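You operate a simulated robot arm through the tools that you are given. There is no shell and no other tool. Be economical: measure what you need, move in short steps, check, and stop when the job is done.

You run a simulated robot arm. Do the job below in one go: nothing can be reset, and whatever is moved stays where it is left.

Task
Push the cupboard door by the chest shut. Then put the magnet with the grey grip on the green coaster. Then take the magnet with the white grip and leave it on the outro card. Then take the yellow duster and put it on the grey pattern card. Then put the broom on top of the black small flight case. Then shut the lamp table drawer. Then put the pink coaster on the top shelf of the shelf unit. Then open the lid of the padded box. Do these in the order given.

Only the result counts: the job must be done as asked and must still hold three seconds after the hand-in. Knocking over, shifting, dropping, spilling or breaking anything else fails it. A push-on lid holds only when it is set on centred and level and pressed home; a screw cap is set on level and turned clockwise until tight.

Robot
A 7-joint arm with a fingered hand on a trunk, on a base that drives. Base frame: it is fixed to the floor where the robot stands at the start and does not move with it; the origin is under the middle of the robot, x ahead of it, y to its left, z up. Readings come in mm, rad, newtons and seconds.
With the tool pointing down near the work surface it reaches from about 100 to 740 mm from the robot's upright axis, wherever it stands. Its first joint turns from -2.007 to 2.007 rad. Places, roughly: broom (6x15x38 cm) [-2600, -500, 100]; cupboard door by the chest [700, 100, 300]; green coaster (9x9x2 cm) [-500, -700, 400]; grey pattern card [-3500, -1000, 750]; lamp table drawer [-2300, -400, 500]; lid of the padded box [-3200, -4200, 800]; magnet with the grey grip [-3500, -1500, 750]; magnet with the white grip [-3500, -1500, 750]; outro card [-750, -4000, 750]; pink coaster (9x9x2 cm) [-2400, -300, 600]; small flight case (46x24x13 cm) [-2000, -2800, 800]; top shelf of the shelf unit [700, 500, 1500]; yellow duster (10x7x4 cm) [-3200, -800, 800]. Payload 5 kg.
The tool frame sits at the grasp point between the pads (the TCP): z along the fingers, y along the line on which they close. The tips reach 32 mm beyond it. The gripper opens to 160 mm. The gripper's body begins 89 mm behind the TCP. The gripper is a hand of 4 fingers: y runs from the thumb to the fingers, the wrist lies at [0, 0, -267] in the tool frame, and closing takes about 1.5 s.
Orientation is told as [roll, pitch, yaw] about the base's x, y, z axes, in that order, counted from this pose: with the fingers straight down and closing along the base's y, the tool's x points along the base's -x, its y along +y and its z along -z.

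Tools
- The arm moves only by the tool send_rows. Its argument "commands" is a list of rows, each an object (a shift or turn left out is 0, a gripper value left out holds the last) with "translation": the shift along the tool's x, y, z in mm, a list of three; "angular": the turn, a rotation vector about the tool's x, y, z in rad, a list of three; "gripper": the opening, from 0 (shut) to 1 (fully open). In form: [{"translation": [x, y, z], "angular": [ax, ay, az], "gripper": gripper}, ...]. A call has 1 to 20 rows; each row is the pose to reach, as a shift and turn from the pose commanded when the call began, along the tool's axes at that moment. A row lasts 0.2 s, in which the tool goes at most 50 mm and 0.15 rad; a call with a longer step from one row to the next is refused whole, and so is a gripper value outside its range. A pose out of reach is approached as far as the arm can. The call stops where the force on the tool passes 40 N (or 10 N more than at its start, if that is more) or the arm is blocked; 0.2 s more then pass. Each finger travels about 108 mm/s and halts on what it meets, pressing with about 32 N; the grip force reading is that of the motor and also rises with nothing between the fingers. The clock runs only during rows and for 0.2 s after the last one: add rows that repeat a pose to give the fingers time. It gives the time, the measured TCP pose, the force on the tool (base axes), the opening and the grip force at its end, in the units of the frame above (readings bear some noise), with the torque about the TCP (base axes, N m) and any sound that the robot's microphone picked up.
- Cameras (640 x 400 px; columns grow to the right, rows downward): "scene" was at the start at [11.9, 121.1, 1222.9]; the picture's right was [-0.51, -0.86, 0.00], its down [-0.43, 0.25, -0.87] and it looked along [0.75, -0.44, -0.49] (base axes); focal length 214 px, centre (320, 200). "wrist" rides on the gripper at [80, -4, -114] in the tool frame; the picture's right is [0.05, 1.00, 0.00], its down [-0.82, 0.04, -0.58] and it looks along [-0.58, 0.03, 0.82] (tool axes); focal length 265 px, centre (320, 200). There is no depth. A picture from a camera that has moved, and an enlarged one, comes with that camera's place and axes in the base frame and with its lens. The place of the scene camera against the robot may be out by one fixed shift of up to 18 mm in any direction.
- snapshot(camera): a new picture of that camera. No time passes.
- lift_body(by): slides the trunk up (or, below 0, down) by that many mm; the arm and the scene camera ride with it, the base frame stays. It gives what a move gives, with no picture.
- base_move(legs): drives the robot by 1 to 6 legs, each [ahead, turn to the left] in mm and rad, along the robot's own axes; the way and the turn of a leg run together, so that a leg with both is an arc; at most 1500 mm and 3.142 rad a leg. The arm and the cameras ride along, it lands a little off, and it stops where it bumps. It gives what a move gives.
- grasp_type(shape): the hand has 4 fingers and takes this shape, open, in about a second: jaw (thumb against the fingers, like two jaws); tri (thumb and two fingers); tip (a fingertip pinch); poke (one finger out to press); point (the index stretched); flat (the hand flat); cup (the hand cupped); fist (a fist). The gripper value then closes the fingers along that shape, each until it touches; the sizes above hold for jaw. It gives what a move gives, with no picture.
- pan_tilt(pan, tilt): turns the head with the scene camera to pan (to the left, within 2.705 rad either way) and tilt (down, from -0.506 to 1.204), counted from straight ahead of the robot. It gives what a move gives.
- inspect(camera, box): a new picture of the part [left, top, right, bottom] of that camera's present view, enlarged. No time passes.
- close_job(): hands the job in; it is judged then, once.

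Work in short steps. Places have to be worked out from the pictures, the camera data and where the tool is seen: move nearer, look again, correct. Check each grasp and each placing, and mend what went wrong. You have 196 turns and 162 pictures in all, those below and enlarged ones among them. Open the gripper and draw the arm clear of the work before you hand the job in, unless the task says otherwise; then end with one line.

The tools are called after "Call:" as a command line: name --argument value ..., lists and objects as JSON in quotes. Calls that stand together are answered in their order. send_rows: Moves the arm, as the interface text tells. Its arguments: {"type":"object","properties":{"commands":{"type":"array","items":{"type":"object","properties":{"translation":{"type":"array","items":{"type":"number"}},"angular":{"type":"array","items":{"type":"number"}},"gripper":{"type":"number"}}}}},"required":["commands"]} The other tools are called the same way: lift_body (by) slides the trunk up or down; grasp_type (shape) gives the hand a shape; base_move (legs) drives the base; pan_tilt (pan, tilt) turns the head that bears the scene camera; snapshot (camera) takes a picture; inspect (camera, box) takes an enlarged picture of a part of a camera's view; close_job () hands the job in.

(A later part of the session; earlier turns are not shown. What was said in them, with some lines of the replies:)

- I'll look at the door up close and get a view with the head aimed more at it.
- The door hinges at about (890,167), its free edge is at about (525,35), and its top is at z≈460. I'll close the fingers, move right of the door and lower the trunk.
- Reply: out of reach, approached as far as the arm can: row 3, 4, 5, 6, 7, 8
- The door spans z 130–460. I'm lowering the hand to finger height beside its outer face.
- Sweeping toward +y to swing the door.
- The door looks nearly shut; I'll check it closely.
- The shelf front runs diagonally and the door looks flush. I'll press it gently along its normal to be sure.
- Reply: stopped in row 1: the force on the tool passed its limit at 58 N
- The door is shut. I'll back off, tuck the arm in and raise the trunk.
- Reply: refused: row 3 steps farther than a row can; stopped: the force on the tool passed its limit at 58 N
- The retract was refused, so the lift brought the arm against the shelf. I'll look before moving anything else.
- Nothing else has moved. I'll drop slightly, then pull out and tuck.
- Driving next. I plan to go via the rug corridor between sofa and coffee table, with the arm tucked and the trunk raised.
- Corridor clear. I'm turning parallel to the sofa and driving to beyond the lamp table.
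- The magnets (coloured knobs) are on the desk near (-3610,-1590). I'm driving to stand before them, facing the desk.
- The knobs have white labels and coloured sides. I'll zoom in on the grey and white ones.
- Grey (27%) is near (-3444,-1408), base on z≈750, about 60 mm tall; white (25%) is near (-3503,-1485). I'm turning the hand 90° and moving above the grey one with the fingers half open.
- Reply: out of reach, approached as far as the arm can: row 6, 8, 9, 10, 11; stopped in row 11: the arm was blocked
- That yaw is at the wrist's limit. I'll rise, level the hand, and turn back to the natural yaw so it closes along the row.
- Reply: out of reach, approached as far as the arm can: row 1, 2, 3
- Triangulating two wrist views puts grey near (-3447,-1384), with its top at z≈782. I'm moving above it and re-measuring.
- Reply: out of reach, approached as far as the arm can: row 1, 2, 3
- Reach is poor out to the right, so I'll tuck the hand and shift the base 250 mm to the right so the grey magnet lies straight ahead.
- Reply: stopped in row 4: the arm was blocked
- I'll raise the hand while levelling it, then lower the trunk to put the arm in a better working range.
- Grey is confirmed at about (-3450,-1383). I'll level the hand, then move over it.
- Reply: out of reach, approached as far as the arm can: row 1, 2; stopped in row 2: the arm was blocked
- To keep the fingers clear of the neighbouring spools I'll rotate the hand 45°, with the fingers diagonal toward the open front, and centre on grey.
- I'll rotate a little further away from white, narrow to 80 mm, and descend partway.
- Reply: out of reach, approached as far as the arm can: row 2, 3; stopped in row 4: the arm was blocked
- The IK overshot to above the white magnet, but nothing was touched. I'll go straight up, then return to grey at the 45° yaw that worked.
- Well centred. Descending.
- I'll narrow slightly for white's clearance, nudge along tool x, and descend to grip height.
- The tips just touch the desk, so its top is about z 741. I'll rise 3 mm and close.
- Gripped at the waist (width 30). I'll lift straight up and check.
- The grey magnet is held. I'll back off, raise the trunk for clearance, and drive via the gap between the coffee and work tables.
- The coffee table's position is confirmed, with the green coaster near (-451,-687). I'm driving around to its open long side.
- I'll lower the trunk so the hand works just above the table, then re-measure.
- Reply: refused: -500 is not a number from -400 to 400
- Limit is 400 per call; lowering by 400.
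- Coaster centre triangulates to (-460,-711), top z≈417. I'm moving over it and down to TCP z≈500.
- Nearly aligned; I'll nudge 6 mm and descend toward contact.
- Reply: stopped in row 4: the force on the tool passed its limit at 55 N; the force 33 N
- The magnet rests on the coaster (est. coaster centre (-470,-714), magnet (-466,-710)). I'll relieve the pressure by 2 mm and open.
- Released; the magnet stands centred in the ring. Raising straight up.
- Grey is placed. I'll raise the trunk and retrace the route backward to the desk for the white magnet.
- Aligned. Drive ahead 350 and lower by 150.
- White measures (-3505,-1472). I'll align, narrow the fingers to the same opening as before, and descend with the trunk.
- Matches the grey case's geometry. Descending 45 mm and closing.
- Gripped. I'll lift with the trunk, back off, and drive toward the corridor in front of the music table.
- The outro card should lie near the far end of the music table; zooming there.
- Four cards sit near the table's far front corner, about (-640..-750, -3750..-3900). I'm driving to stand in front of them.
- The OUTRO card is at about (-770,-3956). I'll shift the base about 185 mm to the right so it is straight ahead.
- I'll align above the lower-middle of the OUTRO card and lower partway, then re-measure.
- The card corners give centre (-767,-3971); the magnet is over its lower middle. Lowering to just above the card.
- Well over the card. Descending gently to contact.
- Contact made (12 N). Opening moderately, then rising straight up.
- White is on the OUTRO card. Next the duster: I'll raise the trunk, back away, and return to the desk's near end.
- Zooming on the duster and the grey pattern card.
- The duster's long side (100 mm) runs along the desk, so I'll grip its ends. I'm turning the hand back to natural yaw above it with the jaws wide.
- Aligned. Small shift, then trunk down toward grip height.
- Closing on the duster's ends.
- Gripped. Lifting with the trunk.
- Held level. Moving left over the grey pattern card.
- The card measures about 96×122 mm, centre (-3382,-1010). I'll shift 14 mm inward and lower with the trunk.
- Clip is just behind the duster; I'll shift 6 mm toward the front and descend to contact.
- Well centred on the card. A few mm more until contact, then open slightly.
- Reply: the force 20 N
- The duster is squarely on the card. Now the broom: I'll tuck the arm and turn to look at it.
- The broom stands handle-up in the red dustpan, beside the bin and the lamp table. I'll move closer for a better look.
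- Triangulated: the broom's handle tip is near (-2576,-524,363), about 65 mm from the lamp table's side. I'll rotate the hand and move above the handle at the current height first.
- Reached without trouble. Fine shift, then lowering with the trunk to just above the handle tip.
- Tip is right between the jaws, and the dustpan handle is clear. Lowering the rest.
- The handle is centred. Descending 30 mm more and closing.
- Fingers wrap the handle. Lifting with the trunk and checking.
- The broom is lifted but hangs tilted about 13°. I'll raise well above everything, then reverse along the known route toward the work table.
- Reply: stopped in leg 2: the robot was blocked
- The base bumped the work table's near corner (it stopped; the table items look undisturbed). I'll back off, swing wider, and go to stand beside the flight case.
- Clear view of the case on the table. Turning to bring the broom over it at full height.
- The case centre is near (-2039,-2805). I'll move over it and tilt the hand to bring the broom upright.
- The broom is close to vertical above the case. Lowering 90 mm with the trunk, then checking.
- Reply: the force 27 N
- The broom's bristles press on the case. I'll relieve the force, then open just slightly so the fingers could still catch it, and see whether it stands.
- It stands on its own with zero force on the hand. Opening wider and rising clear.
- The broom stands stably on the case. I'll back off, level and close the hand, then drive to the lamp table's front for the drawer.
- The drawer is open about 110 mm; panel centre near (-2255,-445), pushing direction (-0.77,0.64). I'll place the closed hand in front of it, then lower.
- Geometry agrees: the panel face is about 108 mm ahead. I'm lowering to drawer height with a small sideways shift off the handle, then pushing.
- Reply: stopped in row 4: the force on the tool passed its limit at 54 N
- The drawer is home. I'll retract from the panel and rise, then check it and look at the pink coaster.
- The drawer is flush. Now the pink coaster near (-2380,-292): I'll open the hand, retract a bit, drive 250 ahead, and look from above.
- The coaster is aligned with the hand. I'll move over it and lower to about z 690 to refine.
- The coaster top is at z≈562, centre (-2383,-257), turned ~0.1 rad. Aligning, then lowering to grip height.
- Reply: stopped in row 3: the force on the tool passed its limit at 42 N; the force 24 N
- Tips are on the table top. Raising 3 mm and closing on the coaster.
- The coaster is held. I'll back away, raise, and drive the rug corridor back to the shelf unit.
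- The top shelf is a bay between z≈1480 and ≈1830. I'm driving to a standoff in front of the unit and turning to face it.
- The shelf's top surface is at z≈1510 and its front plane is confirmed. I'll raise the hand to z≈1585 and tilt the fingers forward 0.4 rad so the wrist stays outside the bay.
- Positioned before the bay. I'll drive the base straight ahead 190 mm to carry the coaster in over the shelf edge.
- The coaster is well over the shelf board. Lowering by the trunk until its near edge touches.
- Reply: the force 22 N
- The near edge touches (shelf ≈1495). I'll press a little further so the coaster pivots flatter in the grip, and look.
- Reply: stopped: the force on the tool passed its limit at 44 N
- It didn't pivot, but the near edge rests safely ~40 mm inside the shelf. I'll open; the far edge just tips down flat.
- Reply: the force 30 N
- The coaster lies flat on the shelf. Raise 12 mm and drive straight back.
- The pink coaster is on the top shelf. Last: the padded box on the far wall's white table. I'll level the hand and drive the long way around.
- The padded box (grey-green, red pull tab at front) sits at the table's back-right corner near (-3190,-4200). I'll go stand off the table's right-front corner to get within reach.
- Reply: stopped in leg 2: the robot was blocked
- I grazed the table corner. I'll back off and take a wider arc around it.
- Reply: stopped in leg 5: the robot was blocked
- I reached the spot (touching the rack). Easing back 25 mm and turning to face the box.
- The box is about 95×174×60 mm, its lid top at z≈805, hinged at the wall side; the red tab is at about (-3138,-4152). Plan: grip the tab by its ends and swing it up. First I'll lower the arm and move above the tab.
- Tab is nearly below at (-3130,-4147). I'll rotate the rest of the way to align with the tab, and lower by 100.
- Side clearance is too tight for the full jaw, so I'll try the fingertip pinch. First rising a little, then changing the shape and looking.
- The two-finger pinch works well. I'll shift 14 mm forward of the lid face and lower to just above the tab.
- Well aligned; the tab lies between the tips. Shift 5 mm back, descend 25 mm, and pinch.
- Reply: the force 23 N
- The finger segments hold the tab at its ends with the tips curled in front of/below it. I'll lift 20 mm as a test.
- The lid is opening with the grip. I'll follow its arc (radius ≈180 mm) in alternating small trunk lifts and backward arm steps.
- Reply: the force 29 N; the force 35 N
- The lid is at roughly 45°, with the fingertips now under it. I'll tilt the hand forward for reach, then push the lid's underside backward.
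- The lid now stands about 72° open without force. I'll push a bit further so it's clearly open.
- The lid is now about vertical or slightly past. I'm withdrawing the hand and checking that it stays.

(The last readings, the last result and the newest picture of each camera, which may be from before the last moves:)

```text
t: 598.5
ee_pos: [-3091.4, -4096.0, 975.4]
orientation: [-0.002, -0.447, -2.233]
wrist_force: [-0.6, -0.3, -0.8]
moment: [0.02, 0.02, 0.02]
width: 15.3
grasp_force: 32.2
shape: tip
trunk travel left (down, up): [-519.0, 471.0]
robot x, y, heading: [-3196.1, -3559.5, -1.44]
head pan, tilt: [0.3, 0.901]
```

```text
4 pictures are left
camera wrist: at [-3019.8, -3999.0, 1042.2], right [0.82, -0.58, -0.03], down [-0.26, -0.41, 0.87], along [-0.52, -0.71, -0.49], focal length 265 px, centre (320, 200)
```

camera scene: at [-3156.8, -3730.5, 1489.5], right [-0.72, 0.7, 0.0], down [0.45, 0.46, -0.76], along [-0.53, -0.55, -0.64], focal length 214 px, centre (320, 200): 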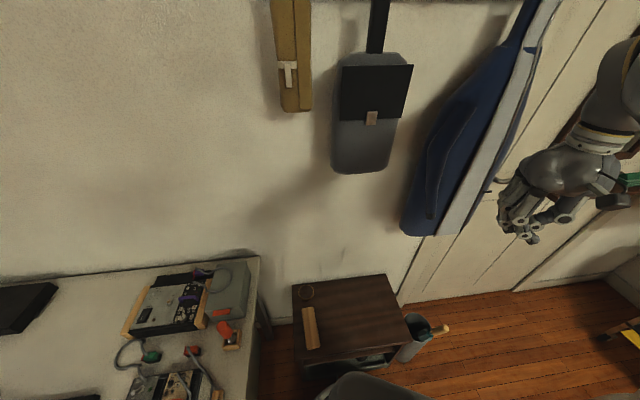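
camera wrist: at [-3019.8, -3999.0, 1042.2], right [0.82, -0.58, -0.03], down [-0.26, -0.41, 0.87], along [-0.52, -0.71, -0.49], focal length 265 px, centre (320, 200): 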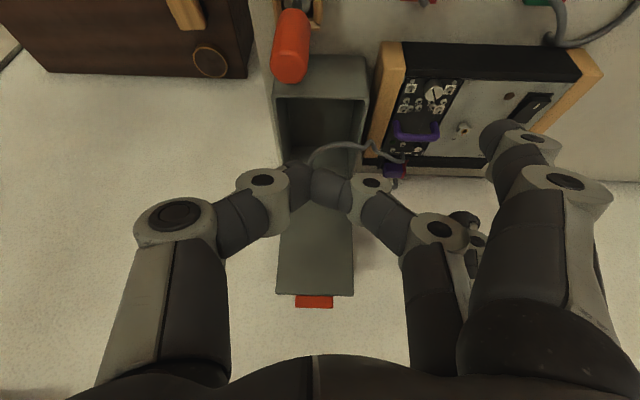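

The lid stays open. I'll raise, open the hand and draw back.

Call:
lift_body --by 250

Call:
base_move --legs '[[-150, 0]]'

Call:
send_rows --commands '[{"gripper": 0.5}, {"gripper": 1}, {"gripper": 1}, {"gripper": 1}, {"gripper": 1}]'

Call:
inspect --camera "scene" --box '[240, 60, 520, 260]'

```text
t: 601.1
ee_pos: [-3092.6, -4097.4, 1224.8]
orientation: [-0.003, -0.446, -2.233]
wrist_force: [0.2, -0.1, -0.8]
moment: [0.02, 0.01, -0.01]
width: 15.4
grasp_force: 31.8
shape: tip
trunk travel left (down, up): [-769.0, 221.0]
robot x, y, heading: [-3197.8, -3556.5, -1.444]
head pan, tilt: [0.3, 0.901]
```

```text
t: 602.5
ee_pos: [-3113.1, -3948.3, 1225.3]
orientation: [-0.002, -0.448, -2.238]
wrist_force: [-0.2, -0.5, 0.4]
moment: [-0.04, -0.01, 0.01]
width: 15.1
grasp_force: 31.8
shape: tip
trunk travel left (down, up): [-769.0, 221.0]
robot x, y, heading: [-3214.3, -3413.2, -1.441]
head pan, tilt: [0.3, 0.901]
```

```text
t: 603.6
ee_pos: [-3111.5, -3949.2, 1224.3]
orientation: [-0.002, -0.446, -2.236]
wrist_force: [0.0, 0.6, -0.6]
moment: [0.01, 0.03, 0.0]
width: 159.8
grasp_force: 0.0
shape: tip
trunk travel left (down, up): [-769.0, 221.0]
robot x, y, heading: [-3214.5, -3410.7, -1.442]
head pan, tilt: [0.3, 0.901]
```

```text
2.00 times, centred on (380, 160) of scene
camera zoom: at [-3043.3, -3390.0, 1634.4], right [-0.91, -0.41, 0.0], down [-0.32, 0.71, -0.62], along [0.26, -0.57, -0.78], focal length 429 px, centre (200, 280)
```

zoom: 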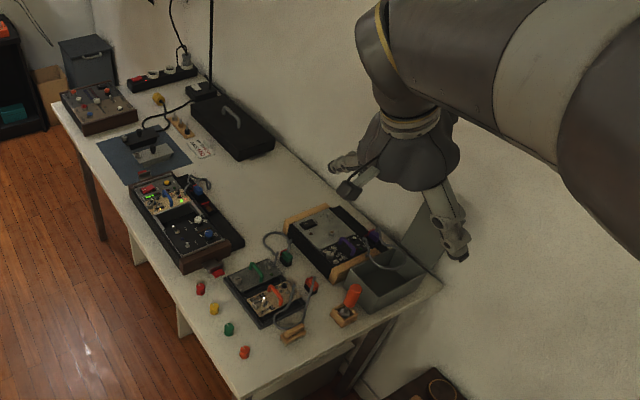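

The lid stays open and everything nearby is in place. One last look back at the broom on the case.

Call:
pan_tilt --pan 1.9 --tilt 0.55

Call:
snapshot --camera "scene"

```text
t: 605.3
ee_pos: [-3112.3, -3950.1, 1224.4]
orientation: [-0.005, -0.448, -2.236]
wrist_force: [-0.3, -0.3, 0.4]
moment: [-0.03, 0.0, 0.03]
width: 159.9
grasp_force: 0.0
shape: tip
trunk travel left (down, up): [-769.0, 221.0]
robot x, y, heading: [-3216.8, -3410.4, -1.441]
head pan, tilt: [1.901, 0.55]
```

```text
2 pictures are left
camera scene: at [-2994.0, -3281.8, 1663.6], right [0.44, -0.9, 0.0], down [-0.47, -0.23, -0.85], along [0.77, 0.38, -0.52], focal length 214 px, centre (320, 200)
```

scene: 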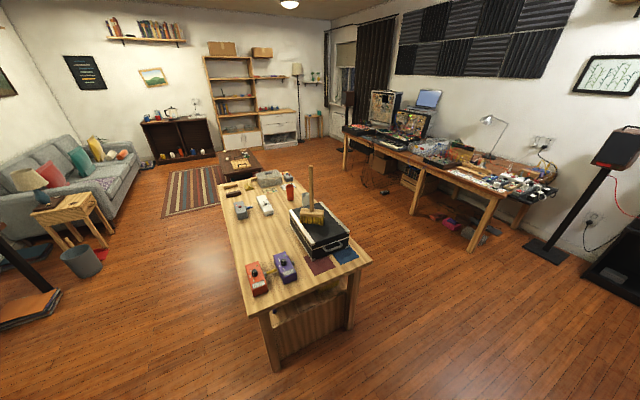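

The broom still stands on the case, the cupboard door and the drawer are shut, and the rest of what I can see is in place. Handing in.

Call:
close_job

```text
The job is handed in.
```

I did all eight steps in the order given and handed the job in, though the base bumped the work table's corner, the white table's corner and the rack once each; I saw nothing shift.
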